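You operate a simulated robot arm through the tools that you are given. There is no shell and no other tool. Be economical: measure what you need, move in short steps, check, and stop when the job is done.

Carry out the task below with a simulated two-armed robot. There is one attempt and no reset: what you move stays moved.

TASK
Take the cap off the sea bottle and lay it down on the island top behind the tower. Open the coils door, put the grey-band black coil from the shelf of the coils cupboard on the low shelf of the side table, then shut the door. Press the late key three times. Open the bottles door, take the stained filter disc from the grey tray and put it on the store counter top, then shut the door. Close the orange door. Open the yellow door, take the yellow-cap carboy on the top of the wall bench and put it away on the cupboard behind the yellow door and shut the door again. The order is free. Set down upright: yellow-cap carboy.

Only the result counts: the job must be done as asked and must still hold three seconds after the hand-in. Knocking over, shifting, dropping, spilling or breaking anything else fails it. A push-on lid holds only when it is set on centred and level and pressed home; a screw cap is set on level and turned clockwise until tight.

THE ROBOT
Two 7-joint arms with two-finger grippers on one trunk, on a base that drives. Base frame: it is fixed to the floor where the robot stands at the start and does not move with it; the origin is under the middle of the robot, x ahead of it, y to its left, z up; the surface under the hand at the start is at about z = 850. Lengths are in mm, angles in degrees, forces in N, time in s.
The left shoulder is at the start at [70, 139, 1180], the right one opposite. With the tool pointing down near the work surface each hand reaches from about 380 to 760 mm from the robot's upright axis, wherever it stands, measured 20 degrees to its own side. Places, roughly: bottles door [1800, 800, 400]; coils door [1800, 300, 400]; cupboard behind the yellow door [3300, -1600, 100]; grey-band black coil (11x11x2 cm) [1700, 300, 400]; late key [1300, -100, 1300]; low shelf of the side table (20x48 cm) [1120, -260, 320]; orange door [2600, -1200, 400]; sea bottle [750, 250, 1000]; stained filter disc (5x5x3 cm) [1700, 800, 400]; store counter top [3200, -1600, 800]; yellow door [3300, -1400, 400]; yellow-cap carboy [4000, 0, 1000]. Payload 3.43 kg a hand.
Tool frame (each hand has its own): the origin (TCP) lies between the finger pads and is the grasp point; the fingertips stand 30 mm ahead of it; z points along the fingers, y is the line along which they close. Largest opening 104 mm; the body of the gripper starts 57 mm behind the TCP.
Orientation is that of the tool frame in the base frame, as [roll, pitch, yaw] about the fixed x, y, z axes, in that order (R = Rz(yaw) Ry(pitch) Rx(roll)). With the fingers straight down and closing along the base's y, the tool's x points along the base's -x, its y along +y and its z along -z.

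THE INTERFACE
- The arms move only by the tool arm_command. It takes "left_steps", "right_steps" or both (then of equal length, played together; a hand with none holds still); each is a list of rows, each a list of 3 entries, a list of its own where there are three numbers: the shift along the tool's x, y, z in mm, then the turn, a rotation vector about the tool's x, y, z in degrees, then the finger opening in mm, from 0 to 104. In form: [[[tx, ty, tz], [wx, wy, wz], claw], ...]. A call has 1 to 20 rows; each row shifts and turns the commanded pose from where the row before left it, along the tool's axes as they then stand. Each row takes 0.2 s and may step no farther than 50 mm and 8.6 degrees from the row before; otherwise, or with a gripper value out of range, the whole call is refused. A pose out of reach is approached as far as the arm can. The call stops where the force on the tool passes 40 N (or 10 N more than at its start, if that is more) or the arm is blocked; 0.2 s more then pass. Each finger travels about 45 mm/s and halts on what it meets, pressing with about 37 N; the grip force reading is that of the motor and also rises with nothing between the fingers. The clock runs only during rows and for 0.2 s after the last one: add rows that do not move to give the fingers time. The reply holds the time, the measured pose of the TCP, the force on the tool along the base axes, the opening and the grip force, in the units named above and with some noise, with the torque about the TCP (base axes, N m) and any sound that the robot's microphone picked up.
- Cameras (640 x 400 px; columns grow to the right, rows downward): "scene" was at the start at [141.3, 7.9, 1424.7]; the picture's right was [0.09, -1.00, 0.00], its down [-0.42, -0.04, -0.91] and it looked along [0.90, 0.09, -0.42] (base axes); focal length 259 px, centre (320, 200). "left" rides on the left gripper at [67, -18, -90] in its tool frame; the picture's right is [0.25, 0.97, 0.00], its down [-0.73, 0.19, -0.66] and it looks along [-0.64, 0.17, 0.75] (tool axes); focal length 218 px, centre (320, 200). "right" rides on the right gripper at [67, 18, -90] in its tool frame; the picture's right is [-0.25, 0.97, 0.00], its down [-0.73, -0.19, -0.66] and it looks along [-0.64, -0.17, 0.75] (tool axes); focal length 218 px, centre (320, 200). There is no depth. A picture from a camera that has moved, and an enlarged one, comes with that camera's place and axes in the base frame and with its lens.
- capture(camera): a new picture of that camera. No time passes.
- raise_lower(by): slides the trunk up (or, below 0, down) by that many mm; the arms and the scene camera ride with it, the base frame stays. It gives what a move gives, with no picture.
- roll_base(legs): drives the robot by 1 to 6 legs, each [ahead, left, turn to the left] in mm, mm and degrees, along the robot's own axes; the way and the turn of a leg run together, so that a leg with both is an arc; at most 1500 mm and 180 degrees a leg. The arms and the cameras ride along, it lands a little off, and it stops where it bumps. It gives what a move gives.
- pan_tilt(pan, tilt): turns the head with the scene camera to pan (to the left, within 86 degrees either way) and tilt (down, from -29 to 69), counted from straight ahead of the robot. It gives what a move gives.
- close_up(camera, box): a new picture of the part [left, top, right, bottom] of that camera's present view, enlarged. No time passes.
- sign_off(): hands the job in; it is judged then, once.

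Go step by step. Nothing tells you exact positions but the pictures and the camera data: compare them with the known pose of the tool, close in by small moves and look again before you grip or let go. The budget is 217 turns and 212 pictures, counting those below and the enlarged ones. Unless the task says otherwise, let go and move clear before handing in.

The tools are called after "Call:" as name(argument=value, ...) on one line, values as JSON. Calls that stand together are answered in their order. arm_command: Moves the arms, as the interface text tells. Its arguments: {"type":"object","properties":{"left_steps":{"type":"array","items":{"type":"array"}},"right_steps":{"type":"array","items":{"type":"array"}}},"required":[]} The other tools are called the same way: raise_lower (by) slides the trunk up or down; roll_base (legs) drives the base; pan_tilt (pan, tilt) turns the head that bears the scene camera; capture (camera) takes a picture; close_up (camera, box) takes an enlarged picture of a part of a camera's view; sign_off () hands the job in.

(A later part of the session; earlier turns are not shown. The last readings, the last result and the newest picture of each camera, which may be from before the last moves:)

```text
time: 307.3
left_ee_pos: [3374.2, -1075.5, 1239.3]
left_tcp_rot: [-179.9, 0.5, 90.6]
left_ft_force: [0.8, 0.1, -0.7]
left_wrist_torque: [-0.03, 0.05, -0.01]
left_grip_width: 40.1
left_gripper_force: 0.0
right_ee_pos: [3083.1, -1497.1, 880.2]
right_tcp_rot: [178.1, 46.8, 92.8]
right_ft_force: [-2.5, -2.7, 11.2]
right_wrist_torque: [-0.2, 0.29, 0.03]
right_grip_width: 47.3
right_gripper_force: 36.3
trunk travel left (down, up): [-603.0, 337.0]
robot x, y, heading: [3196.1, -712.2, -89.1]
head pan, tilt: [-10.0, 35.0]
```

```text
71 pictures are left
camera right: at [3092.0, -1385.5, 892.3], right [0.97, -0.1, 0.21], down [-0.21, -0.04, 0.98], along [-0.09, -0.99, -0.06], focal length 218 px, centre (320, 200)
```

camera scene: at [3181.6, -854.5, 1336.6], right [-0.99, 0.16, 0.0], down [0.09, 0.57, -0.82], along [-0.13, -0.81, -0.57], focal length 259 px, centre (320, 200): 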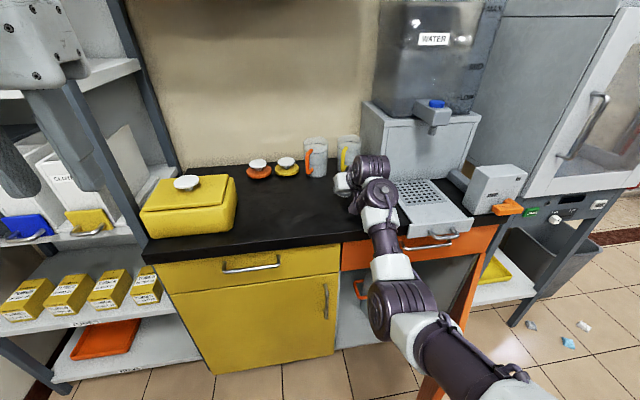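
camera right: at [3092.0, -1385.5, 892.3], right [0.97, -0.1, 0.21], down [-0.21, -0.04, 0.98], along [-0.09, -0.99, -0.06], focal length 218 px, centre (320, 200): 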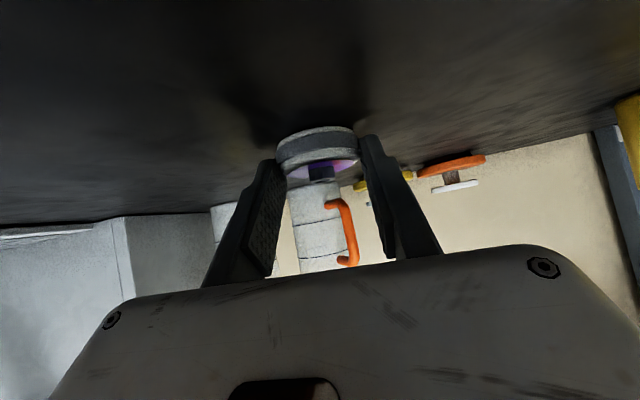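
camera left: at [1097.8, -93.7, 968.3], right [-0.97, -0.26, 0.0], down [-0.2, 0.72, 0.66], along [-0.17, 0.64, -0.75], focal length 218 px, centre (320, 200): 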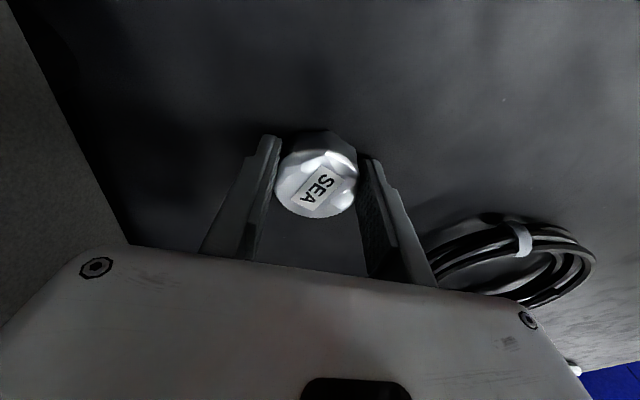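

Contact already (counter ≈ z 848). Releasing and lifting away.

Call:
arm_command(right_steps=[[[-1, 0, -1], [0, 0, 0], 45], [[0, 0, 0], [0, 0, 0], 52], [[0, 0, 0], [0, 0, 0], 60], [[0, 0, 0], [0, 0, 0], 62], [[-11, 0, -11], [0, 0, 0], 62], [[-14, 0, -14], [0, 0, 0], 62], [[-18, 0, -17], [0, 0, 0], 62], [[20, 0, -30], [0, 0, 0], 62]])

Call:
capture(camera="right")

Call:
capture(camera="scene")

```text
time: 309.1
left_ee_pos: [3373.2, -1077.5, 1238.8]
left_tcp_rot: [-179.9, 0.4, 90.7]
left_ft_force: [0.3, 0.3, 0.6]
left_wrist_torque: [0.01, -0.02, 0.03]
left_grip_width: 40.2
left_gripper_force: 0.0
right_ee_pos: [3080.6, -1462.4, 942.6]
right_tcp_rot: [178.1, 46.3, 92.8]
right_ft_force: [0.0, -0.5, 0.0]
right_wrist_torque: [-0.01, -0.03, 0.0]
right_grip_width: 62.1
right_gripper_force: 0.1
trunk travel left (down, up): [-603.0, 337.0]
robot x, y, heading: [3198.2, -710.9, -89.2]
head pan, tilt: [-10.0, 35.0]
```

```text
70 pictures are left
camera right: at [3088.1, -1350.6, 956.4], right [0.97, -0.1, 0.2], down [-0.21, -0.04, 0.98], along [-0.09, -0.99, -0.06], focal length 218 px, centre (320, 200)
```

right: 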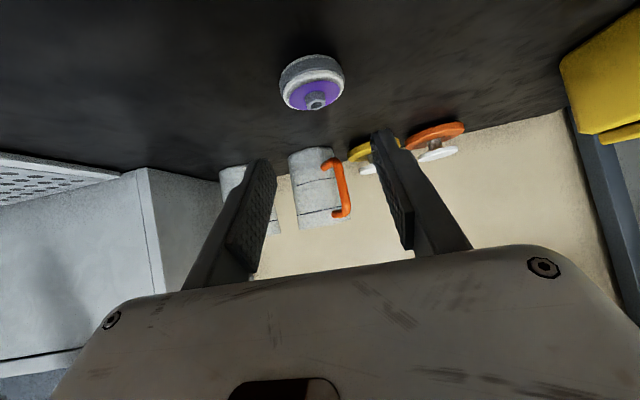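

```text
69 pictures are left
camera scene: at [3180.9, -853.3, 1336.8], right [-0.99, 0.16, 0.0], down [0.09, 0.57, -0.82], along [-0.13, -0.81, -0.57], focal length 259 px, centre (320, 200)
```

scene: 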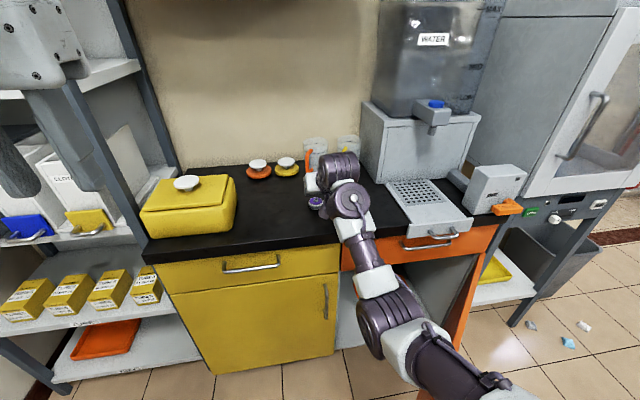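

Disc delivered. Next the orange door (hinge ~(2525,-1430), edge swung to (2883,-1125)). Backing off, lowering the trunk, and moving to the push start pose.

Call:
roll_base(legs=[[-350, 0, -0.8]])

Call:
raise_lower(by=-400)

Call:
raise_lower(by=-90)

Call:
arm_command(right_steps=[[[0, 0, 0], [0, 0, 0], 30], [[0, 0, 0], [0, 0, 0], 0], [[0, 0, 0], [0, 0, 0], 0]])

Call:
roll_base(legs=[[0, -1000, 0], [160, 0, 0], [0, 0, 55]])

Call:
pan_tilt(pan=-5, tilt=25)

Call:
capture(camera="scene")

```text
time: 311.3
left_ee_pos: [3367.1, -728.8, 1239.3]
left_tcp_rot: [-180.0, 0.3, 90.1]
left_ft_force: [0.5, -0.2, -0.6]
left_wrist_torque: [-0.02, -0.02, -0.03]
left_grip_width: 40.0
left_gripper_force: 0.1
right_ee_pos: [3069.3, -1109.8, 941.0]
right_tcp_rot: [178.2, 46.3, 92.3]
right_ft_force: [0.8, -0.4, 0.2]
right_wrist_torque: [-0.01, -0.01, 0.03]
right_grip_width: 62.0
right_gripper_force: 0.1
trunk travel left (down, up): [-603.0, 337.0]
robot x, y, heading: [3190.9, -367.4, -90.1]
head pan, tilt: [-10.0, 35.0]
```

```text
time: 315.2
left_ee_pos: [3367.2, -729.0, 838.2]
left_tcp_rot: [-179.9, 0.4, 90.0]
left_ft_force: [0.2, 0.1, -0.5]
left_wrist_torque: [-0.01, -0.04, -0.04]
left_grip_width: 40.0
left_gripper_force: 0.0
right_ee_pos: [3071.5, -1110.3, 542.1]
right_tcp_rot: [178.1, 46.3, 92.3]
right_ft_force: [-0.3, -0.6, -0.2]
right_wrist_torque: [-0.02, 0.02, -0.01]
right_grip_width: 62.2
right_gripper_force: 0.0
trunk travel left (down, up): [-203.0, 737.0]
robot x, y, heading: [3195.0, -362.5, -89.9]
head pan, tilt: [-10.0, 35.0]
```

```text
time: 316.4
left_ee_pos: [3367.5, -727.4, 749.8]
left_tcp_rot: [-179.9, 0.4, 90.1]
left_ft_force: [0.5, 0.1, 0.2]
left_wrist_torque: [-0.01, 0.0, 0.0]
left_grip_width: 40.1
left_gripper_force: 0.1
right_ee_pos: [3070.4, -1110.8, 451.7]
right_tcp_rot: [178.2, 46.3, 92.4]
right_ft_force: [-0.6, 0.1, 0.1]
right_wrist_torque: [0.02, -0.01, 0.02]
right_grip_width: 62.0
right_gripper_force: 0.0
trunk travel left (down, up): [-113.0, 827.0]
robot x, y, heading: [3193.3, -363.0, -90.0]
head pan, tilt: [-10.0, 35.0]
```

```text
time: 317.2
left_ee_pos: [3368.1, -727.9, 749.7]
left_tcp_rot: [-179.9, 0.3, 90.1]
left_ft_force: [-0.4, -0.1, -0.9]
left_wrist_torque: [-0.01, -0.02, 0.0]
left_grip_width: 39.9
left_gripper_force: 0.0
right_ee_pos: [3071.4, -1109.5, 451.0]
right_tcp_rot: [178.2, 46.3, 92.4]
right_ft_force: [-0.1, -0.6, 0.2]
right_wrist_torque: [-0.03, 0.03, 0.04]
right_grip_width: 0.0
right_gripper_force: 7.3
trunk travel left (down, up): [-113.0, 827.0]
robot x, y, heading: [3195.2, -366.0, -90.0]
head pan, tilt: [-10.0, 35.0]
```

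```text
time: 319.5
left_ee_pos: [3081.9, -726.9, 748.7]
left_tcp_rot: [-179.8, 0.4, 90.3]
left_ft_force: [1.7, 0.3, -0.7]
left_wrist_torque: [0.02, 0.02, 0.0]
left_grip_width: 39.9
left_gripper_force: 0.0
right_ee_pos: [2801.4, -1104.8, 449.1]
right_tcp_rot: [178.0, 46.2, 93.6]
right_ft_force: [0.4, -0.2, -0.1]
right_wrist_torque: [-0.01, -0.02, 0.02]
right_grip_width: 0.1
right_gripper_force: 34.8
trunk travel left (down, up): [-113.0, 827.0]
robot x, y, heading: [2906.0, -365.5, -89.9]
head pan, tilt: [-10.0, 35.0]
stopped in leg 1: the robot was blocked; the commanded pose is now the measured one
```

```text
time: 320.2
left_ee_pos: [3081.9, -727.2, 750.6]
left_tcp_rot: [-179.8, 0.4, 90.3]
left_ft_force: [0.2, -0.3, 0.1]
left_wrist_torque: [-0.02, 0.04, 0.0]
left_grip_width: 39.9
left_gripper_force: 0.2
right_ee_pos: [2802.0, -1107.0, 448.8]
right_tcp_rot: [178.0, 46.2, 93.7]
right_ft_force: [0.3, -0.3, -0.3]
right_wrist_torque: [-0.01, 0.01, 0.0]
right_grip_width: 0.0
right_gripper_force: 34.4
trunk travel left (down, up): [-113.0, 827.0]
robot x, y, heading: [2907.2, -362.4, -89.6]
head pan, tilt: [-5.0, 25.0]
```

```text
68 pictures are left
camera scene: at [2899.4, -506.8, 862.4], right [-1.0, 0.08, 0.0], down [0.03, 0.42, -0.91], along [-0.07, -0.9, -0.42], focal length 259 px, centre (320, 200)
```

scene: 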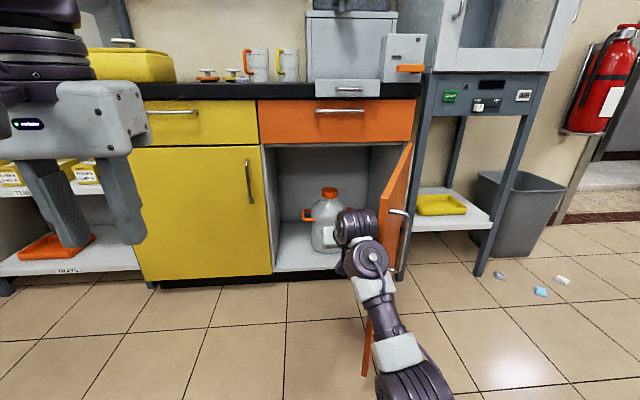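

The arm caught the orange door's inside and swung it wider (about 60° now). I'll back out over its edge and go round to its outer side.

Call:
roll_base(legs=[[-270, 0, 0], [0, -690, 0], [0, 0, 70]])

Call:
pan_tilt(pan=-25, tilt=25)

Call:
capture(camera="scene")

```text
time: 328.7
left_ee_pos: [2604.1, -42.8, 748.6]
left_tcp_rot: [-179.9, 0.3, 162.8]
left_ft_force: [-0.4, -0.6, -0.2]
left_wrist_torque: [0.03, -0.04, -0.01]
left_grip_width: 40.1
left_gripper_force: 0.0
right_ee_pos: [2881.2, -426.5, 449.1]
right_tcp_rot: [178.0, 46.2, 165.8]
right_ft_force: [-0.6, 0.5, -0.2]
right_wrist_torque: [-0.02, 0.01, -0.01]
right_grip_width: 0.0
right_gripper_force: 34.9
trunk travel left (down, up): [-113.0, 827.0]
robot x, y, heading: [2205.8, -97.7, -17.5]
head pan, tilt: [-5.0, 25.0]
```

```text
time: 329.5
left_ee_pos: [2604.9, -42.5, 748.3]
left_tcp_rot: [-180.0, 0.3, 162.7]
left_ft_force: [0.1, -0.3, -0.1]
left_wrist_torque: [-0.04, 0.02, 0.03]
left_grip_width: 40.0
left_gripper_force: 0.0
right_ee_pos: [2880.7, -426.4, 448.9]
right_tcp_rot: [177.9, 46.2, 165.7]
right_ft_force: [-0.3, 0.1, -0.5]
right_wrist_torque: [0.0, -0.01, -0.01]
right_grip_width: 0.0
right_gripper_force: 34.7
trunk travel left (down, up): [-113.0, 827.0]
robot x, y, heading: [2207.1, -100.1, -17.4]
head pan, tilt: [-25.0, 25.0]
```

```text
67 pictures are left
camera scene: at [2321.4, -177.4, 862.4], right [-0.67, -0.74, 0.0], down [-0.31, 0.28, -0.91], along [0.67, -0.61, -0.42], focal length 259 px, centre (320, 200)
```

scene: 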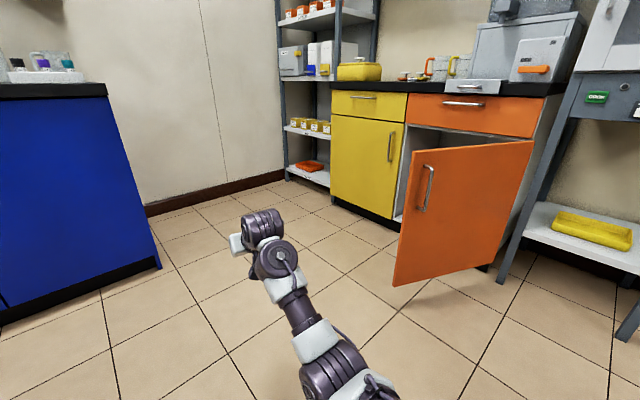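

Now on the outer side. Sidestepping to the push start, then swinging the door shut by arcs.

Call:
roll_base(legs=[[-88, -644, -0.6]])

Call:
roll_base(legs=[[192, 269, -20], [192, 269, -20]])

Call:
pan_tilt(pan=-5, tilt=25)

Call:
capture(camera="scene")

```text
time: 333.2
left_ee_pos: [2322.8, -641.1, 749.3]
left_tcp_rot: [-179.8, 0.3, 161.9]
left_ft_force: [-1.2, 0.6, 0.1]
left_wrist_torque: [0.01, 0.02, -0.03]
left_grip_width: 40.1
left_gripper_force: 0.1
right_ee_pos: [2593.2, -1026.8, 449.5]
right_tcp_rot: [177.9, 46.2, 165.1]
right_ft_force: [0.0, 0.3, 0.0]
right_wrist_torque: [-0.01, 0.03, 0.01]
right_grip_width: 0.0
right_gripper_force: 34.6
trunk travel left (down, up): [-113.0, 827.0]
robot x, y, heading: [1923.8, -693.7, -18.0]
head pan, tilt: [-25.0, 25.0]
```

```text
time: 337.2
left_ee_pos: [2891.5, -724.8, 748.6]
left_tcp_rot: [-179.9, 0.4, 122.2]
left_ft_force: [0.5, -0.5, -0.1]
left_wrist_torque: [0.02, 0.04, 0.0]
left_grip_width: 39.8
left_gripper_force: 0.0
right_ee_pos: [2852.9, -1196.0, 448.2]
right_tcp_rot: [177.9, 46.1, 125.3]
right_ft_force: [-0.8, 0.1, -0.5]
right_wrist_torque: [0.03, 0.01, 0.02]
right_grip_width: 0.0
right_gripper_force: 34.5
trunk travel left (down, up): [-113.0, 827.0]
robot x, y, heading: [2552.4, -509.3, -57.8]
head pan, tilt: [-25.0, 25.0]
```

```text
time: 338.0
left_ee_pos: [2891.8, -725.3, 749.5]
left_tcp_rot: [-179.9, 0.4, 122.2]
left_ft_force: [-0.2, -0.5, 0.2]
left_wrist_torque: [0.01, 0.01, 0.02]
left_grip_width: 40.1
left_gripper_force: 0.0
right_ee_pos: [2852.1, -1195.1, 448.3]
right_tcp_rot: [177.8, 46.1, 125.3]
right_ft_force: [-0.6, -0.2, 0.9]
right_wrist_torque: [0.02, 0.0, 0.0]
right_grip_width: 0.2
right_gripper_force: 34.3
trunk travel left (down, up): [-113.0, 827.0]
robot x, y, heading: [2549.6, -511.2, -57.9]
head pan, tilt: [-5.0, 25.0]
```

```text
66 pictures are left
camera scene: at [2618.9, -635.0, 862.4], right [-0.89, -0.46, 0.0], down [-0.19, 0.38, -0.91], along [0.41, -0.81, -0.42], focal length 259 px, centre (320, 200)
```

scene: 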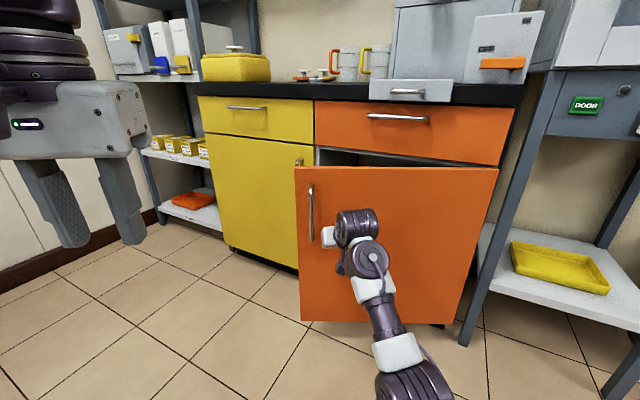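

Closing well. Continuing 20°, then checking.

Call:
roll_base(legs=[[192, 269, -20]])

Call:
capture(camera="scene")

```text
time: 340.2
left_ee_pos: [3114.8, -897.6, 749.0]
left_tcp_rot: [-179.8, 0.4, 102.3]
left_ft_force: [-0.8, 0.6, 0.3]
left_wrist_torque: [0.01, 0.0, 0.03]
left_grip_width: 39.9
left_gripper_force: 0.1
right_ee_pos: [2918.5, -1326.1, 447.7]
right_tcp_rot: [177.9, 46.2, 105.4]
right_ft_force: [0.6, 0.3, -0.1]
right_wrist_torque: [0.02, 0.01, 0.03]
right_grip_width: 0.0
right_gripper_force: 34.8
trunk travel left (down, up): [-113.0, 827.0]
robot x, y, heading: [2867.9, -582.4, -77.7]
head pan, tilt: [-5.0, 25.0]
```

```text
65 pictures are left
camera scene: at [2890.0, -721.0, 862.3], right [-0.99, -0.13, 0.0], down [-0.05, 0.42, -0.91], along [0.11, -0.9, -0.42], focal length 259 px, centre (320, 200)
```

scene: 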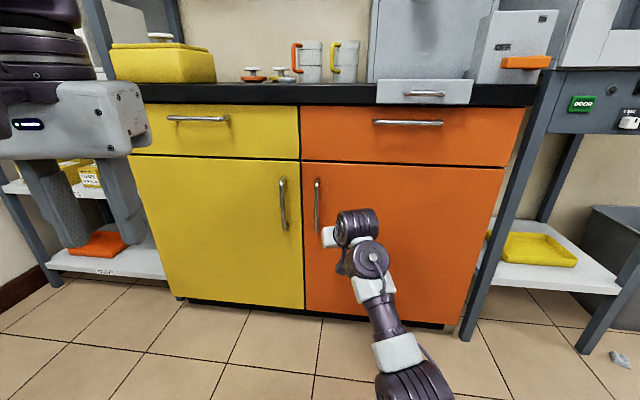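

The orange door looks nearly flush; pushing ahead a bit to seat it.

Call:
roll_base(legs=[[50, 15, -2]])

Call:
close_up(camera="scene", box=[220, 100, 520, 340])

```text
time: 341.2
left_ee_pos: [3126.6, -946.0, 749.3]
left_tcp_rot: [-179.8, 0.3, 100.5]
left_ft_force: [-0.7, 0.7, 0.2]
left_wrist_torque: [-0.04, 0.01, -0.01]
left_grip_width: 40.1
left_gripper_force: 0.0
right_ee_pos: [2916.7, -1364.3, 447.2]
right_tcp_rot: [178.1, 45.3, 103.7]
right_ft_force: [0.5, 1.9, 0.3]
right_wrist_torque: [0.03, 0.01, 0.01]
right_grip_width: 0.0
right_gripper_force: 34.9
trunk travel left (down, up): [-113.0, 827.0]
robot x, y, heading: [2891.6, -619.3, -79.7]
head pan, tilt: [-5.0, 25.0]
stopped in leg 1: the force on the tool passed its limit at 96 N (the readings are from after the stop); the commanded pose is now the measured one
```

```text
1.67 times, centred on (370, 220) of scene
camera zoom: at [2907.3, -761.6, 862.4], right [-1.0, -0.1, 0.0], down [-0.04, 0.42, -0.91], along [0.09, -0.9, -0.42], focal length 432 px, centre (237, 167)
```

zoom: 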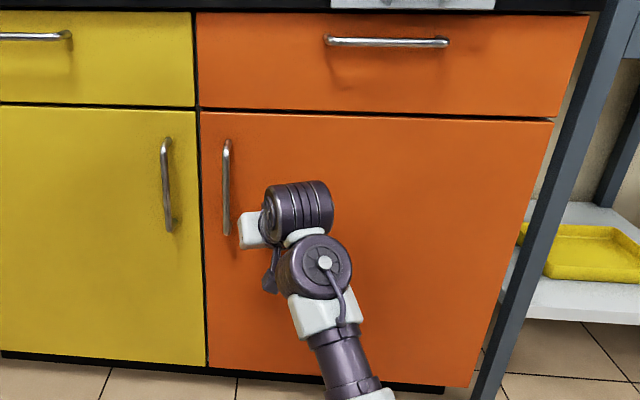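

Orange door shut. Before the yellow one I'll go shut the bottles door with the same pushing technique; driving to its far side.

Call:
roll_base(legs=[[-150, 0, -10.3], [0, -130, 0], [-1450, 0, 0], [-960, 0, 0]])

Call:
pan_tilt(pan=-25, tilt=25)

Call:
capture(camera="scene")

```text
time: 354.7
left_ee_pos: [2942.7, 1548.4, 748.7]
left_tcp_rot: [-180.0, 0.3, 88.6]
left_ft_force: [0.0, 0.2, -0.4]
left_wrist_torque: [-0.05, 0.01, -0.02]
left_grip_width: 39.7
left_gripper_force: 0.0
right_ee_pos: [2652.2, 1181.7, 446.7]
right_tcp_rot: [177.9, 45.5, 91.9]
right_ft_force: [0.2, -1.0, -0.2]
right_wrist_torque: [0.04, -0.01, 0.03]
right_grip_width: 0.1
right_gripper_force: 34.3
trunk travel left (down, up): [-113.0, 827.0]
robot x, y, heading: [2780.7, 1917.8, -91.3]
head pan, tilt: [-5.0, 25.0]
```

```text
time: 355.6
left_ee_pos: [2943.2, 1549.3, 747.9]
left_tcp_rot: [-179.9, 0.4, 88.5]
left_ft_force: [0.2, 1.1, 0.8]
left_wrist_torque: [-0.04, 0.0, -0.02]
left_grip_width: 40.0
left_gripper_force: 0.1
right_ee_pos: [2651.4, 1181.6, 445.5]
right_tcp_rot: [177.9, 45.4, 91.8]
right_ft_force: [0.1, -0.1, -0.2]
right_wrist_torque: [-0.01, 0.01, 0.05]
right_grip_width: 0.0
right_gripper_force: 34.9
trunk travel left (down, up): [-113.0, 827.0]
robot x, y, heading: [2779.1, 1917.0, -91.3]
head pan, tilt: [-25.0, 25.0]
```

```text
63 pictures are left
camera scene: at [2736.4, 1783.1, 862.4], right [-0.9, 0.44, 0.0], down [0.19, 0.38, -0.91], along [-0.4, -0.81, -0.42], focal length 259 px, centre (320, 200)
```

scene: 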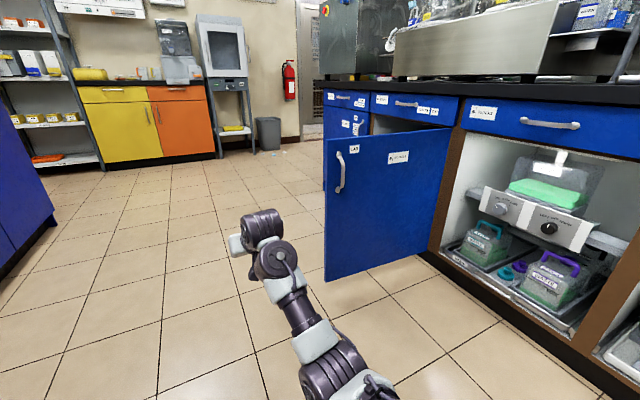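

Door is ~82° open. Moving to the push start and swinging 60°.

Call:
roll_base(legs=[[0, -567, 0], [0, 0, 11.3]])

Call:
roll_base(legs=[[188, 271, -20], [188, 271, -20], [188, 271, -20]])

Call:
pan_tilt(pan=0, tilt=25)

Call:
capture(camera="scene")

```text
time: 359.5
left_ee_pos: [2448.2, 1600.5, 748.6]
left_tcp_rot: [-179.9, 0.4, 99.3]
left_ft_force: [-0.3, -0.1, -0.9]
left_wrist_torque: [0.01, -0.01, -0.02]
left_grip_width: 40.0
left_gripper_force: 0.0
right_ee_pos: [2230.8, 1186.2, 447.1]
right_tcp_rot: [177.9, 45.5, 102.5]
right_ft_force: [-0.3, -0.7, -0.2]
right_wrist_torque: [-0.02, -0.03, 0.01]
right_grip_width: 0.3
right_gripper_force: 34.4
trunk travel left (down, up): [-113.0, 827.0]
robot x, y, heading: [2215.7, 1933.5, -80.9]
head pan, tilt: [-25.0, 25.0]
```

```text
time: 365.2
left_ee_pos: [2553.3, 792.4, 748.9]
left_tcp_rot: [-179.9, 0.3, 37.5]
left_ft_force: [-0.5, -0.2, -1.0]
left_wrist_torque: [-0.04, 0.04, -0.02]
left_grip_width: 39.7
left_gripper_force: 0.1
right_ee_pos: [2085.8, 789.1, 446.9]
right_tcp_rot: [178.0, 45.4, 40.8]
right_ft_force: [-0.4, -0.2, 0.2]
right_wrist_torque: [-0.01, 0.01, 0.04]
right_grip_width: 0.0
right_gripper_force: 34.7
trunk travel left (down, up): [-113.0, 827.0]
robot x, y, heading: [2738.2, 1150.3, -142.3]
head pan, tilt: [-25.0, 25.0]
```

```text
time: 366.1
left_ee_pos: [2554.1, 794.0, 748.7]
left_tcp_rot: [-179.9, 0.3, 37.6]
left_ft_force: [-0.3, 0.3, -0.1]
left_wrist_torque: [-0.01, -0.03, 0.02]
left_grip_width: 39.9
left_gripper_force: 0.0
right_ee_pos: [2085.9, 789.8, 446.8]
right_tcp_rot: [177.9, 45.4, 40.8]
right_ft_force: [0.0, -0.3, -1.0]
right_wrist_torque: [-0.01, 0.01, 0.01]
right_grip_width: 0.4
right_gripper_force: 34.2
trunk travel left (down, up): [-113.0, 827.0]
robot x, y, heading: [2738.1, 1154.0, -142.4]
head pan, tilt: [0.0, 25.0]
```

```text
62 pictures are left
camera scene: at [2623.8, 1065.3, 862.4], right [-0.61, 0.79, 0.0], down [0.34, 0.26, -0.91], along [-0.72, -0.55, -0.42], focal length 259 px, centre (320, 200)
```

scene: 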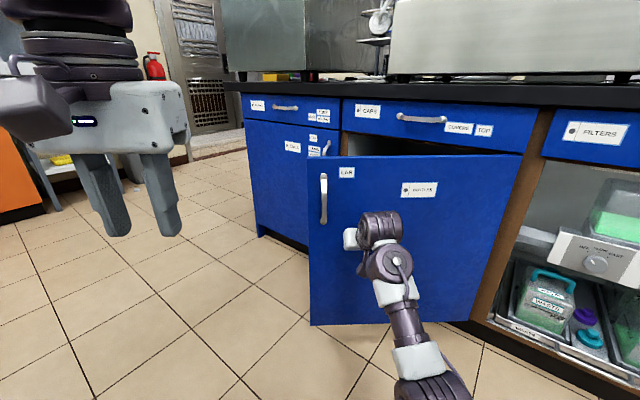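

Continuing the push.

Call:
roll_base(legs=[[188, 271, -20], [130, 190, -14]])

Call:
roll_base(legs=[[60, 20, -2]])

Call:
capture(camera="scene")

```text
time: 369.6
left_ee_pos: [2245.7, 424.2, 749.2]
left_tcp_rot: [-179.9, 0.2, 3.2]
left_ft_force: [0.5, 0.1, 0.4]
left_wrist_torque: [-0.01, -0.01, 0.0]
left_grip_width: 40.3
left_gripper_force: 0.0
right_ee_pos: [1856.1, 685.6, 446.2]
right_tcp_rot: [177.9, 45.4, 6.4]
right_ft_force: [0.1, -0.6, -0.4]
right_wrist_torque: [0.0, 0.01, 0.03]
right_grip_width: 0.2
right_gripper_force: 34.8
trunk travel left (down, up): [-113.0, 827.0]
robot x, y, heading: [2599.2, 624.1, -176.7]
head pan, tilt: [0.0, 25.0]
```

```text
time: 370.6
left_ee_pos: [2213.0, 419.9, 749.0]
left_tcp_rot: [-179.9, 0.2, 2.2]
left_ft_force: [0.2, 0.0, -0.1]
left_wrist_torque: [-0.03, 0.03, -0.04]
left_grip_width: 40.1
left_gripper_force: 0.2
right_ee_pos: [1833.1, 688.8, 448.0]
right_tcp_rot: [177.8, 44.8, 5.3]
right_ft_force: [11.3, -1.2, 4.1]
right_wrist_torque: [0.04, 0.01, -0.06]
right_grip_width: 0.0
right_gripper_force: 34.6
trunk travel left (down, up): [-113.0, 827.0]
robot x, y, heading: [2567.3, 607.1, -178.1]
head pan, tilt: [0.0, 25.0]
stopped in leg 1: the force on the tool passed its limit at 158 N (the readings are from after the stop); the commanded pose is now the measured one
```

```text
61 pictures are left
camera scene: at [2428.1, 600.3, 862.5], right [-0.04, 1.0, 0.0], down [0.42, 0.01, -0.91], along [-0.91, -0.03, -0.42], focal length 259 px, centre (320, 200)
```

scene: 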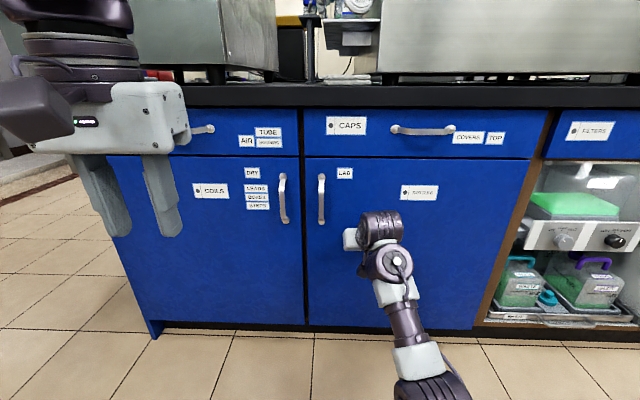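

Bottles door is shut. Now I'll look at the carboy on the wall bench to plan: back off, turn around, raise the trunk.

Call:
roll_base(legs=[[-180, 0, 0], [0, 550, 0], [0, 0, 178]])

Call:
raise_lower(by=400)

Call:
capture(camera="scene")

```text
time: 382.2
left_ee_pos: [3133.1, 263.9, 748.4]
left_tcp_rot: [-179.9, 0.1, -176.3]
left_ft_force: [1.0, 0.2, 0.2]
left_wrist_torque: [-0.04, -0.03, 0.01]
left_grip_width: 39.8
left_gripper_force: 0.0
right_ee_pos: [3519.4, 4.9, 446.4]
right_tcp_rot: [177.9, 44.5, -173.1]
right_ft_force: [0.4, -0.5, 0.0]
right_wrist_torque: [0.04, -0.03, 0.02]
right_grip_width: 0.0
right_gripper_force: 34.1
trunk travel left (down, up): [-113.0, 827.0]
robot x, y, heading: [2780.8, 66.0, 3.6]
head pan, tilt: [0.0, 25.0]
```

```text
time: 386.1
left_ee_pos: [3132.4, 263.2, 1148.6]
left_tcp_rot: [-180.0, 0.2, -176.4]
left_ft_force: [0.2, 0.3, -0.2]
left_wrist_torque: [0.02, -0.02, -0.01]
left_grip_width: 40.0
left_gripper_force: 0.0
right_ee_pos: [3520.1, 5.6, 845.8]
right_tcp_rot: [177.8, 44.6, -173.2]
right_ft_force: [0.2, 0.0, -0.1]
right_wrist_torque: [-0.02, 0.02, 0.03]
right_grip_width: 0.2
right_gripper_force: 34.7
trunk travel left (down, up): [-513.0, 427.0]
robot x, y, heading: [2781.5, 67.2, 3.6]
head pan, tilt: [0.0, 25.0]
```

```text
60 pictures are left
camera scene: at [2921.1, 74.8, 1262.3], right [0.06, -1.0, 0.0], down [-0.42, -0.03, -0.91], along [0.9, 0.06, -0.42], focal length 259 px, centre (320, 200)
```

scene: 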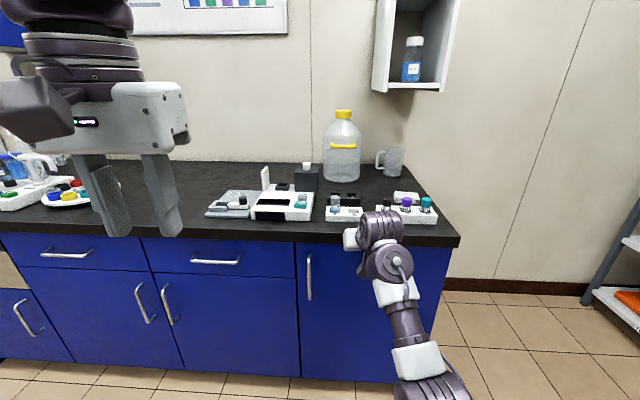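

Call:
close_up(camera="scene", box=[200, 80, 470, 250])

```text
2.35 times, centred on (335, 165) of scene
camera zoom: at [2921.1, 74.8, 1262.3], right [0.06, -1.0, 0.0], down [-0.42, -0.03, -0.91], along [0.9, 0.06, -0.42], focal length 610 px, centre (285, 282)
```

zoom: 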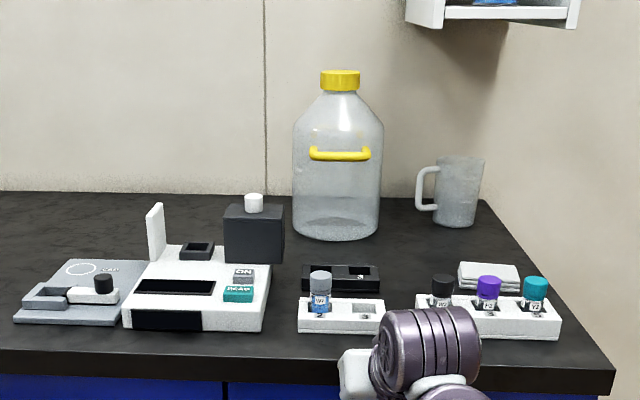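

The carboy (Ø~170, ~310 high) has a yellow cap (Ø~75) near (4100,50,1140). I'll grip the cap with the pitched right hand. Raising the trunk and approaching.

Call:
raise_lower(by=300)

Call:
roll_base(legs=[[330, 85, -3]])

Call:
arm_command(right_steps=[[[0, 0, 0], [0, 0, 0], 40], [[0, 0, 0], [0, 0, 0], 80], [[0, 0, 0], [0, 0, 0], 100], [[0, 0, 0], [0, 0, 0], 100]])

Call:
capture(camera="right")

Call:
capture(camera="scene")

```text
time: 389.1
left_ee_pos: [3132.6, 263.3, 1447.4]
left_tcp_rot: [179.9, 0.2, -176.3]
left_ft_force: [0.7, 0.0, -0.1]
left_wrist_torque: [-0.02, -0.02, 0.0]
left_grip_width: 39.8
left_gripper_force: 0.0
right_ee_pos: [3520.5, 5.3, 1147.1]
right_tcp_rot: [177.8, 44.5, -173.2]
right_ft_force: [0.0, 0.5, 0.8]
right_wrist_torque: [0.0, -0.01, -0.01]
right_grip_width: 0.0
right_gripper_force: 35.3
trunk travel left (down, up): [-813.0, 127.0]
robot x, y, heading: [2781.9, 65.5, 3.8]
head pan, tilt: [0.0, 25.0]
```

```text
time: 391.3
left_ee_pos: [3463.3, 341.4, 1448.3]
left_tcp_rot: [-180.0, 0.3, -179.2]
left_ft_force: [-0.6, 0.6, -0.2]
left_wrist_torque: [0.0, -0.02, 0.01]
left_grip_width: 40.1
left_gripper_force: 0.0
right_ee_pos: [3838.6, 64.5, 1148.0]
right_tcp_rot: [177.8, 44.7, -176.0]
right_ft_force: [-0.8, -0.8, 0.6]
right_wrist_torque: [0.0, 0.02, 0.0]
right_grip_width: 0.2
right_gripper_force: 35.0
trunk travel left (down, up): [-813.0, 127.0]
robot x, y, heading: [3107.6, 164.0, 0.8]
head pan, tilt: [0.0, 25.0]
```

```text
time: 392.3
left_ee_pos: [3465.9, 342.1, 1449.2]
left_tcp_rot: [-179.9, 0.2, -179.2]
left_ft_force: [0.0, 0.5, -0.6]
left_wrist_torque: [-0.03, -0.02, -0.01]
left_grip_width: 40.1
left_gripper_force: 0.0
right_ee_pos: [3839.4, 65.3, 1146.0]
right_tcp_rot: [177.8, 44.6, -176.1]
right_ft_force: [0.4, 0.4, 0.3]
right_wrist_torque: [0.0, -0.02, 0.0]
right_grip_width: 85.4
right_gripper_force: 0.1
trunk travel left (down, up): [-813.0, 127.0]
robot x, y, heading: [3106.2, 164.2, 0.8]
head pan, tilt: [0.0, 25.0]
```

```text
58 pictures are left
camera right: at [3726.2, 70.9, 1164.0], right [0.09, 0.98, 0.2], down [0.08, -0.21, 0.97], along [0.99, -0.07, -0.1], focal length 218 px, centre (320, 200)
```

right: 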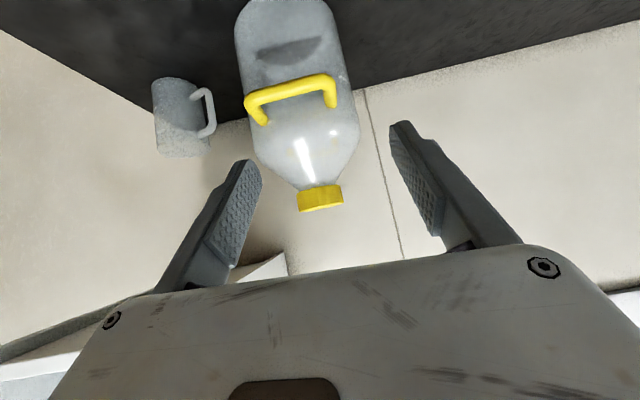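

```text
57 pictures are left
camera scene: at [3244.9, 164.6, 1562.4], right [0.01, -1.0, 0.0], down [-0.42, -0.01, -0.91], along [0.91, 0.01, -0.42], focal length 259 px, centre (320, 200)
```

scene: 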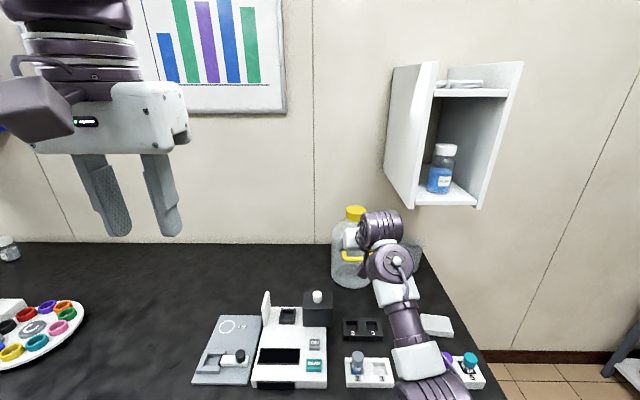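

Cap centre at (4079,46,1126). Driving forward 145 and aligning.

Call:
roll_base(legs=[[145, -16, 0]])

Call:
arm_command(right_steps=[[[0, 0, 0], [0, 0, 0], 104], [[0, 0, 0], [0, 0, 0], 104]])

Call:
capture(camera="right")

```text
time: 393.6
left_ee_pos: [3605.3, 328.5, 1449.8]
left_tcp_rot: [-179.9, 0.5, -179.0]
left_ft_force: [0.6, -0.5, -0.2]
left_wrist_torque: [-0.02, -0.01, 0.01]
left_grip_width: 40.0
left_gripper_force: 0.1
right_ee_pos: [3979.8, 52.8, 1148.8]
right_tcp_rot: [177.8, 44.7, -176.1]
right_ft_force: [-0.9, 0.3, -0.8]
right_wrist_torque: [0.02, 0.05, -0.02]
right_grip_width: 99.6
right_gripper_force: 0.1
trunk travel left (down, up): [-813.0, 127.0]
robot x, y, heading: [3247.2, 154.2, 0.6]
head pan, tilt: [0.0, 25.0]
```

```text
time: 394.2
left_ee_pos: [3607.1, 327.7, 1448.4]
left_tcp_rot: [-180.0, 0.2, -179.0]
left_ft_force: [-0.7, -0.8, -0.9]
left_wrist_torque: [0.0, -0.01, 0.0]
left_grip_width: 40.1
left_gripper_force: 0.1
right_ee_pos: [3980.7, 52.1, 1147.1]
right_tcp_rot: [177.9, 44.6, -176.0]
right_ft_force: [0.7, 0.2, 0.0]
right_wrist_torque: [0.01, -0.01, -0.01]
right_grip_width: 104.0
right_gripper_force: 0.2
trunk travel left (down, up): [-813.0, 127.0]
robot x, y, heading: [3244.6, 150.9, 0.6]
head pan, tilt: [0.0, 25.0]
```

```text
56 pictures are left
camera right: at [3867.8, 57.5, 1164.8], right [0.09, 0.98, 0.2], down [0.08, -0.21, 0.97], along [0.99, -0.07, -0.09], focal length 218 px, centre (320, 200)
```

right: 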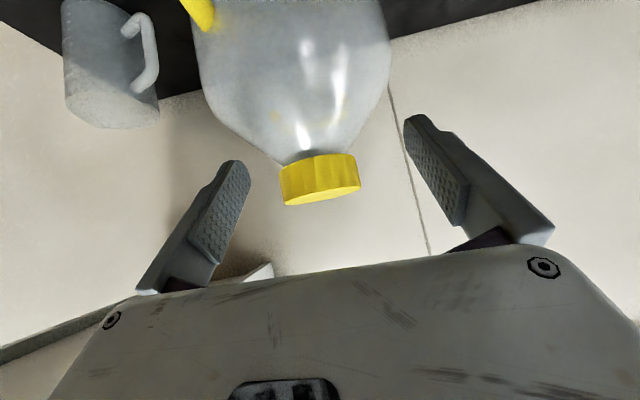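

Advancing horizontally onto the cap.

Call:
arm_command(right_steps=[[[-18.5, -3.7, 21.5], [0, 0, 0], 104], [[-18.5, -3.7, 21.5], [0, 0, 0], 104], [[-18.5, -3.7, 21.5], [0, 0, 0], 104]])

Call:
capture(camera="right")

```text
time: 395.0
left_ee_pos: [3608.4, 327.3, 1448.9]
left_tcp_rot: [-179.8, 0.2, -179.1]
left_ft_force: [0.3, 0.1, -0.3]
left_wrist_torque: [0.02, 0.01, 0.02]
left_grip_width: 40.0
left_gripper_force: 0.1
right_ee_pos: [4068.3, 50.9, 1139.0]
right_tcp_rot: [177.8, 44.5, -176.0]
right_ft_force: [-0.7, -0.2, 0.4]
right_wrist_torque: [0.0, 0.01, -0.03]
right_grip_width: 104.0
right_gripper_force: 0.0
trunk travel left (down, up): [-813.0, 127.0]
robot x, y, heading: [3251.8, 151.8, 0.8]
head pan, tilt: [0.0, 25.0]
```

```text
55 pictures are left
camera right: at [3955.6, 56.0, 1155.8], right [0.09, 0.98, 0.2], down [0.08, -0.21, 0.97], along [0.99, -0.07, -0.1], focal length 218 px, centre (320, 200)
```

right: 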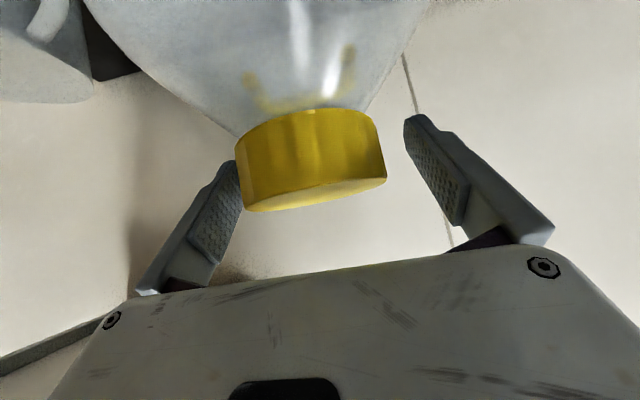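

Cap is between the fingers; small shift and close.

Call:
arm_command(right_steps=[[[0, -5, 0], [0, 0, 0], 104], [[0, 0, 0], [0, 0, 0], 85], [[0, 0, 0], [0, 0, 0], 70], [[0, 0, 0], [0, 0, 0], 60], [[0, 0, 0], [0, 0, 0], 60], [[0, 0, 0], [0, 0, 0], 60]])

Call:
capture(camera="right")

```text
time: 396.4
left_ee_pos: [3609.2, 328.3, 1448.5]
left_tcp_rot: [-179.9, 0.2, -179.0]
left_ft_force: [-0.1, 0.9, -0.3]
left_wrist_torque: [0.02, 0.01, -0.02]
left_grip_width: 40.0
left_gripper_force: 0.0
right_ee_pos: [4069.2, 44.6, 1137.0]
right_tcp_rot: [177.8, 44.5, -176.0]
right_ft_force: [0.5, -0.6, 1.0]
right_wrist_torque: [-0.08, -0.21, 0.05]
right_grip_width: 69.0
right_gripper_force: 36.6
trunk travel left (down, up): [-813.0, 127.0]
robot x, y, heading: [3248.0, 150.0, 0.9]
head pan, tilt: [0.0, 25.0]
```

```text
54 pictures are left
camera right: at [3955.4, 50.8, 1155.8], right [0.09, 0.98, 0.2], down [0.08, -0.21, 0.97], along [0.99, -0.07, -0.1], focal length 218 px, centre (320, 200)
```

right: 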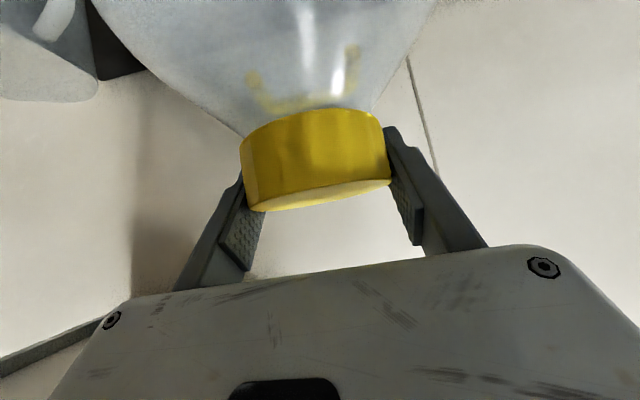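

Gripped at 69 mm with no snap. Lifting a few mm to feel the weight.

Call:
arm_command(right_steps=[[[-2, 0, -2], [0, 0, 0], 60], [[-3, 0, -3], [0, 0, 0], 60], [[0, 0, 0], [0, 0, 0], 60]])

```text
time: 397.2
left_ee_pos: [3609.3, 328.1, 1448.3]
left_tcp_rot: [180.0, 0.2, -179.1]
left_ft_force: [-0.5, 0.9, 0.6]
left_wrist_torque: [0.02, -0.01, 0.01]
left_grip_width: 39.8
left_gripper_force: 0.1
right_ee_pos: [4068.8, 44.3, 1145.0]
right_tcp_rot: [177.8, 44.5, -176.0]
right_ft_force: [0.7, 0.5, -4.3]
right_wrist_torque: [0.0, 0.0, -0.02]
right_grip_width: 69.1
right_gripper_force: 37.3
trunk travel left (down, up): [-813.0, 127.0]
robot x, y, heading: [3247.0, 147.8, 0.8]
head pan, tilt: [0.0, 25.0]
```

About 0.45 kg hanging straight – the grip works. But the yellow door must be opened first, so I set it back and release.

Call:
arm_command(right_steps=[[[2, 0, 2], [0, 0, 0], 60], [[3, 0, 3], [0, 0, 0], 60], [[0.5, 0, 0.5], [0, 0, 0], 60], [[0, 0, 0], [0, 0, 0], 75], [[0, 0, 0], [0, 0, 0], 90], [[0, 0, 0], [0, 0, 0], 104], [[0, 0, 0], [0, 0, 0], 104], [[18.5, 3, -21.5], [0, 0, 0], 104], [[18.5, 3, -21.5], [0, 0, 0], 104], [[18.5, 3, -21.5], [0, 0, 0], 104]])

Call:
capture(camera="scene")

```text
time: 399.4
left_ee_pos: [3607.4, 327.5, 1448.6]
left_tcp_rot: [180.0, 0.3, -179.1]
left_ft_force: [-0.8, 0.2, 0.3]
left_wrist_torque: [0.0, 0.0, 0.0]
left_grip_width: 40.0
left_gripper_force: 0.0
right_ee_pos: [3982.5, 44.1, 1144.7]
right_tcp_rot: [177.8, 44.6, -176.2]
right_ft_force: [0.9, -0.2, 0.6]
right_wrist_torque: [0.0, -0.01, -0.01]
right_grip_width: 103.8
right_gripper_force: 0.0
trunk travel left (down, up): [-813.0, 127.0]
robot x, y, heading: [3249.4, 150.2, 0.7]
head pan, tilt: [0.0, 25.0]
```

```text
53 pictures are left
camera scene: at [3386.8, 150.5, 1562.5], right [0.01, -1.0, 0.0], down [-0.42, -0.01, -0.91], along [0.91, 0.01, -0.42], focal length 259 px, centre (320, 200)
```

scene: 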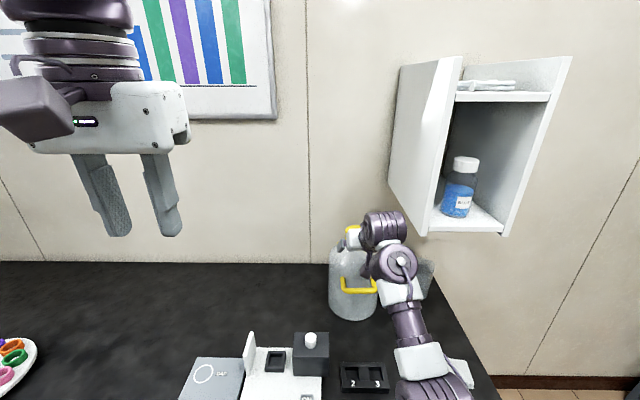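

Carboy stands in place. Driving to the yellow door and lowering the trunk.

Call:
roll_base(legs=[[-450, 0, 0], [0, 0, -91], [450, 0, 0]])

Call:
raise_lower(by=-400)

Call:
raise_lower(by=-185)

Call:
arm_command(right_steps=[[[0, 0, 0], [0, 0, 0], 80], [[0, 0, 0], [0, 0, 0], 50], [[0, 0, 0], [0, 0, 0], 50]])

Call:
roll_base(legs=[[0, 385, 0], [200, 0, 0]])

Call:
capture(camera="right")

Call:
capture(camera="scene")

```text
time: 408.3
left_ee_pos: [2973.5, -675.3, 1448.4]
left_tcp_rot: [-179.9, 0.4, 90.1]
left_ft_force: [0.3, 0.3, 1.3]
left_wrist_torque: [-0.01, -0.01, -0.02]
left_grip_width: 39.9
left_gripper_force: 0.2
right_ee_pos: [2686.9, -1046.8, 1146.2]
right_tcp_rot: [177.8, 44.5, 93.1]
right_ft_force: [1.1, 0.0, 1.0]
right_wrist_torque: [0.04, 0.01, 0.02]
right_grip_width: 103.9
right_gripper_force: 0.1
trunk travel left (down, up): [-813.0, 127.0]
robot x, y, heading: [2797.0, -311.1, -90.4]
head pan, tilt: [0.0, 25.0]
```

```text
time: 412.2
left_ee_pos: [2974.0, -677.6, 1048.1]
left_tcp_rot: [-179.9, 0.4, 90.1]
left_ft_force: [-0.3, 0.2, -0.1]
left_wrist_torque: [-0.03, -0.03, 0.0]
left_grip_width: 40.1
left_gripper_force: 0.0
right_ee_pos: [2686.3, -1048.9, 745.4]
right_tcp_rot: [177.8, 44.6, 93.2]
right_ft_force: [0.5, 0.4, 0.7]
right_wrist_torque: [0.01, 0.01, 0.03]
right_grip_width: 103.8
right_gripper_force: 0.1
trunk travel left (down, up): [-413.0, 527.0]
robot x, y, heading: [2801.3, -311.2, -89.6]
head pan, tilt: [0.0, 25.0]
```

```text
time: 414.2
left_ee_pos: [2974.3, -678.5, 863.8]
left_tcp_rot: [-179.9, 0.4, 90.1]
left_ft_force: [-0.5, -0.5, -0.1]
left_wrist_torque: [0.01, -0.02, 0.0]
left_grip_width: 39.9
left_gripper_force: 0.0
right_ee_pos: [2685.7, -1048.7, 560.4]
right_tcp_rot: [177.8, 44.6, 93.3]
right_ft_force: [0.3, 0.5, 0.6]
right_wrist_torque: [0.02, -0.01, 0.02]
right_grip_width: 104.1
right_gripper_force: 0.1
trunk travel left (down, up): [-228.0, 712.0]
robot x, y, heading: [2802.3, -313.1, -89.7]
head pan, tilt: [0.0, 25.0]
```

```text
time: 415.0
left_ee_pos: [2973.8, -677.2, 862.4]
left_tcp_rot: [-179.9, 0.3, 90.0]
left_ft_force: [-0.1, 0.1, 0.4]
left_wrist_torque: [0.01, 0.01, 0.01]
left_grip_width: 39.9
left_gripper_force: 0.1
right_ee_pos: [2686.4, -1049.1, 560.0]
right_tcp_rot: [177.9, 44.7, 93.2]
right_ft_force: [0.4, 0.2, 0.3]
right_wrist_torque: [-0.01, -0.03, -0.06]
right_grip_width: 50.0
right_gripper_force: 0.1
trunk travel left (down, up): [-228.0, 712.0]
robot x, y, heading: [2797.0, -314.5, -89.9]
head pan, tilt: [0.0, 25.0]
```

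```text
time: 418.6
left_ee_pos: [3364.7, -874.6, 864.4]
left_tcp_rot: [-179.9, 0.2, 90.4]
left_ft_force: [-1.1, 0.0, -0.1]
left_wrist_torque: [0.0, -0.04, 0.02]
left_grip_width: 40.3
left_gripper_force: 0.0
right_ee_pos: [3078.6, -1248.3, 559.4]
right_tcp_rot: [177.8, 44.5, 93.6]
right_ft_force: [-0.3, -0.5, -0.5]
right_wrist_torque: [0.01, -0.01, 0.02]
right_grip_width: 49.9
right_gripper_force: 0.0
trunk travel left (down, up): [-228.0, 712.0]
robot x, y, heading: [3188.2, -512.4, -89.6]
head pan, tilt: [0.0, 25.0]
```

```text
52 pictures are left
camera right: at [3084.8, -1137.3, 576.9], right [0.97, -0.09, 0.2], down [-0.21, -0.08, 0.97], along [-0.08, -0.99, -0.1], focal length 218 px, centre (320, 200)
```

right: 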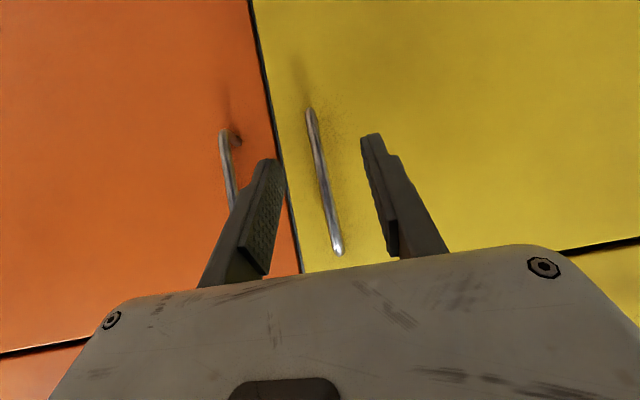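

```text
51 pictures are left
camera scene: at [3189.5, -655.4, 977.2], right [-1.0, -0.01, 0.0], down [0.0, 0.42, -0.91], along [0.0, -0.91, -0.42], focal length 259 px, centre (320, 200)
```

scene: 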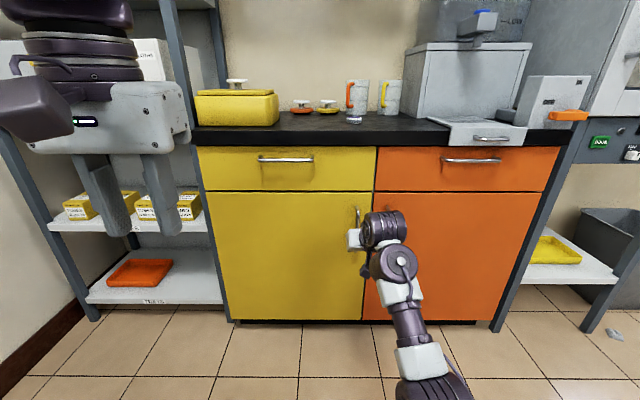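

Aligned with the yellow handle at (3077,-1350). Advancing, then closing.

Call:
arm_command(right_steps=[[[-20.4, -2.5, 27], [0, 0, 0], 50], [[-20.4, -2.5, 27], [0, 0, 0], 50], [[-20.4, -2.5, 27], [0, 0, 0], 50], [[0, 0, 0], [0, 0, 0], 30], [[0, 0, 0], [0, 0, 0], 10], [[0, 0, 0], [0, 0, 0], 5], [[0, 0, 0], [0, 0, 0], 5]])

Call:
capture(camera="right")

```text
time: 420.2
left_ee_pos: [3363.2, -876.1, 863.3]
left_tcp_rot: [179.9, 0.2, 90.3]
left_ft_force: [0.5, -0.7, -0.4]
left_wrist_torque: [-0.02, -0.02, 0.0]
left_grip_width: 40.3
left_gripper_force: 0.1
right_ee_pos: [3075.4, -1348.4, 543.2]
right_tcp_rot: [177.9, 44.5, 93.4]
right_ft_force: [-8.1, 1.1, -0.5]
right_wrist_torque: [-0.18, 1.33, -0.05]
right_grip_width: 12.3
right_gripper_force: 42.5
trunk travel left (down, up): [-228.0, 712.0]
robot x, y, heading: [3190.1, -511.7, -89.6]
head pan, tilt: [0.0, 25.0]
```

```text
50 pictures are left
camera right: at [3083.1, -1238.2, 561.4], right [0.97, -0.1, 0.2], down [-0.21, -0.08, 0.97], along [-0.08, -0.99, -0.1], focal length 218 px, centre (320, 200)
```

right: 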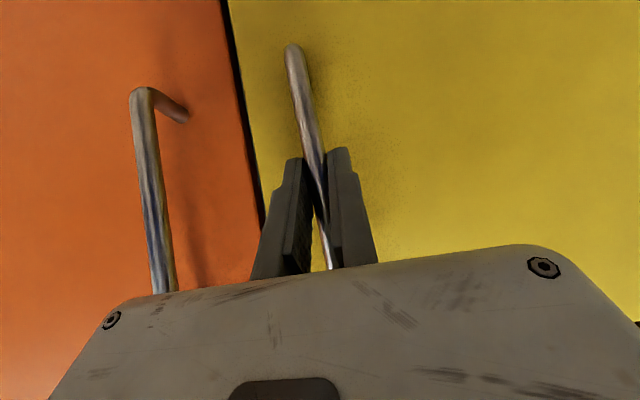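

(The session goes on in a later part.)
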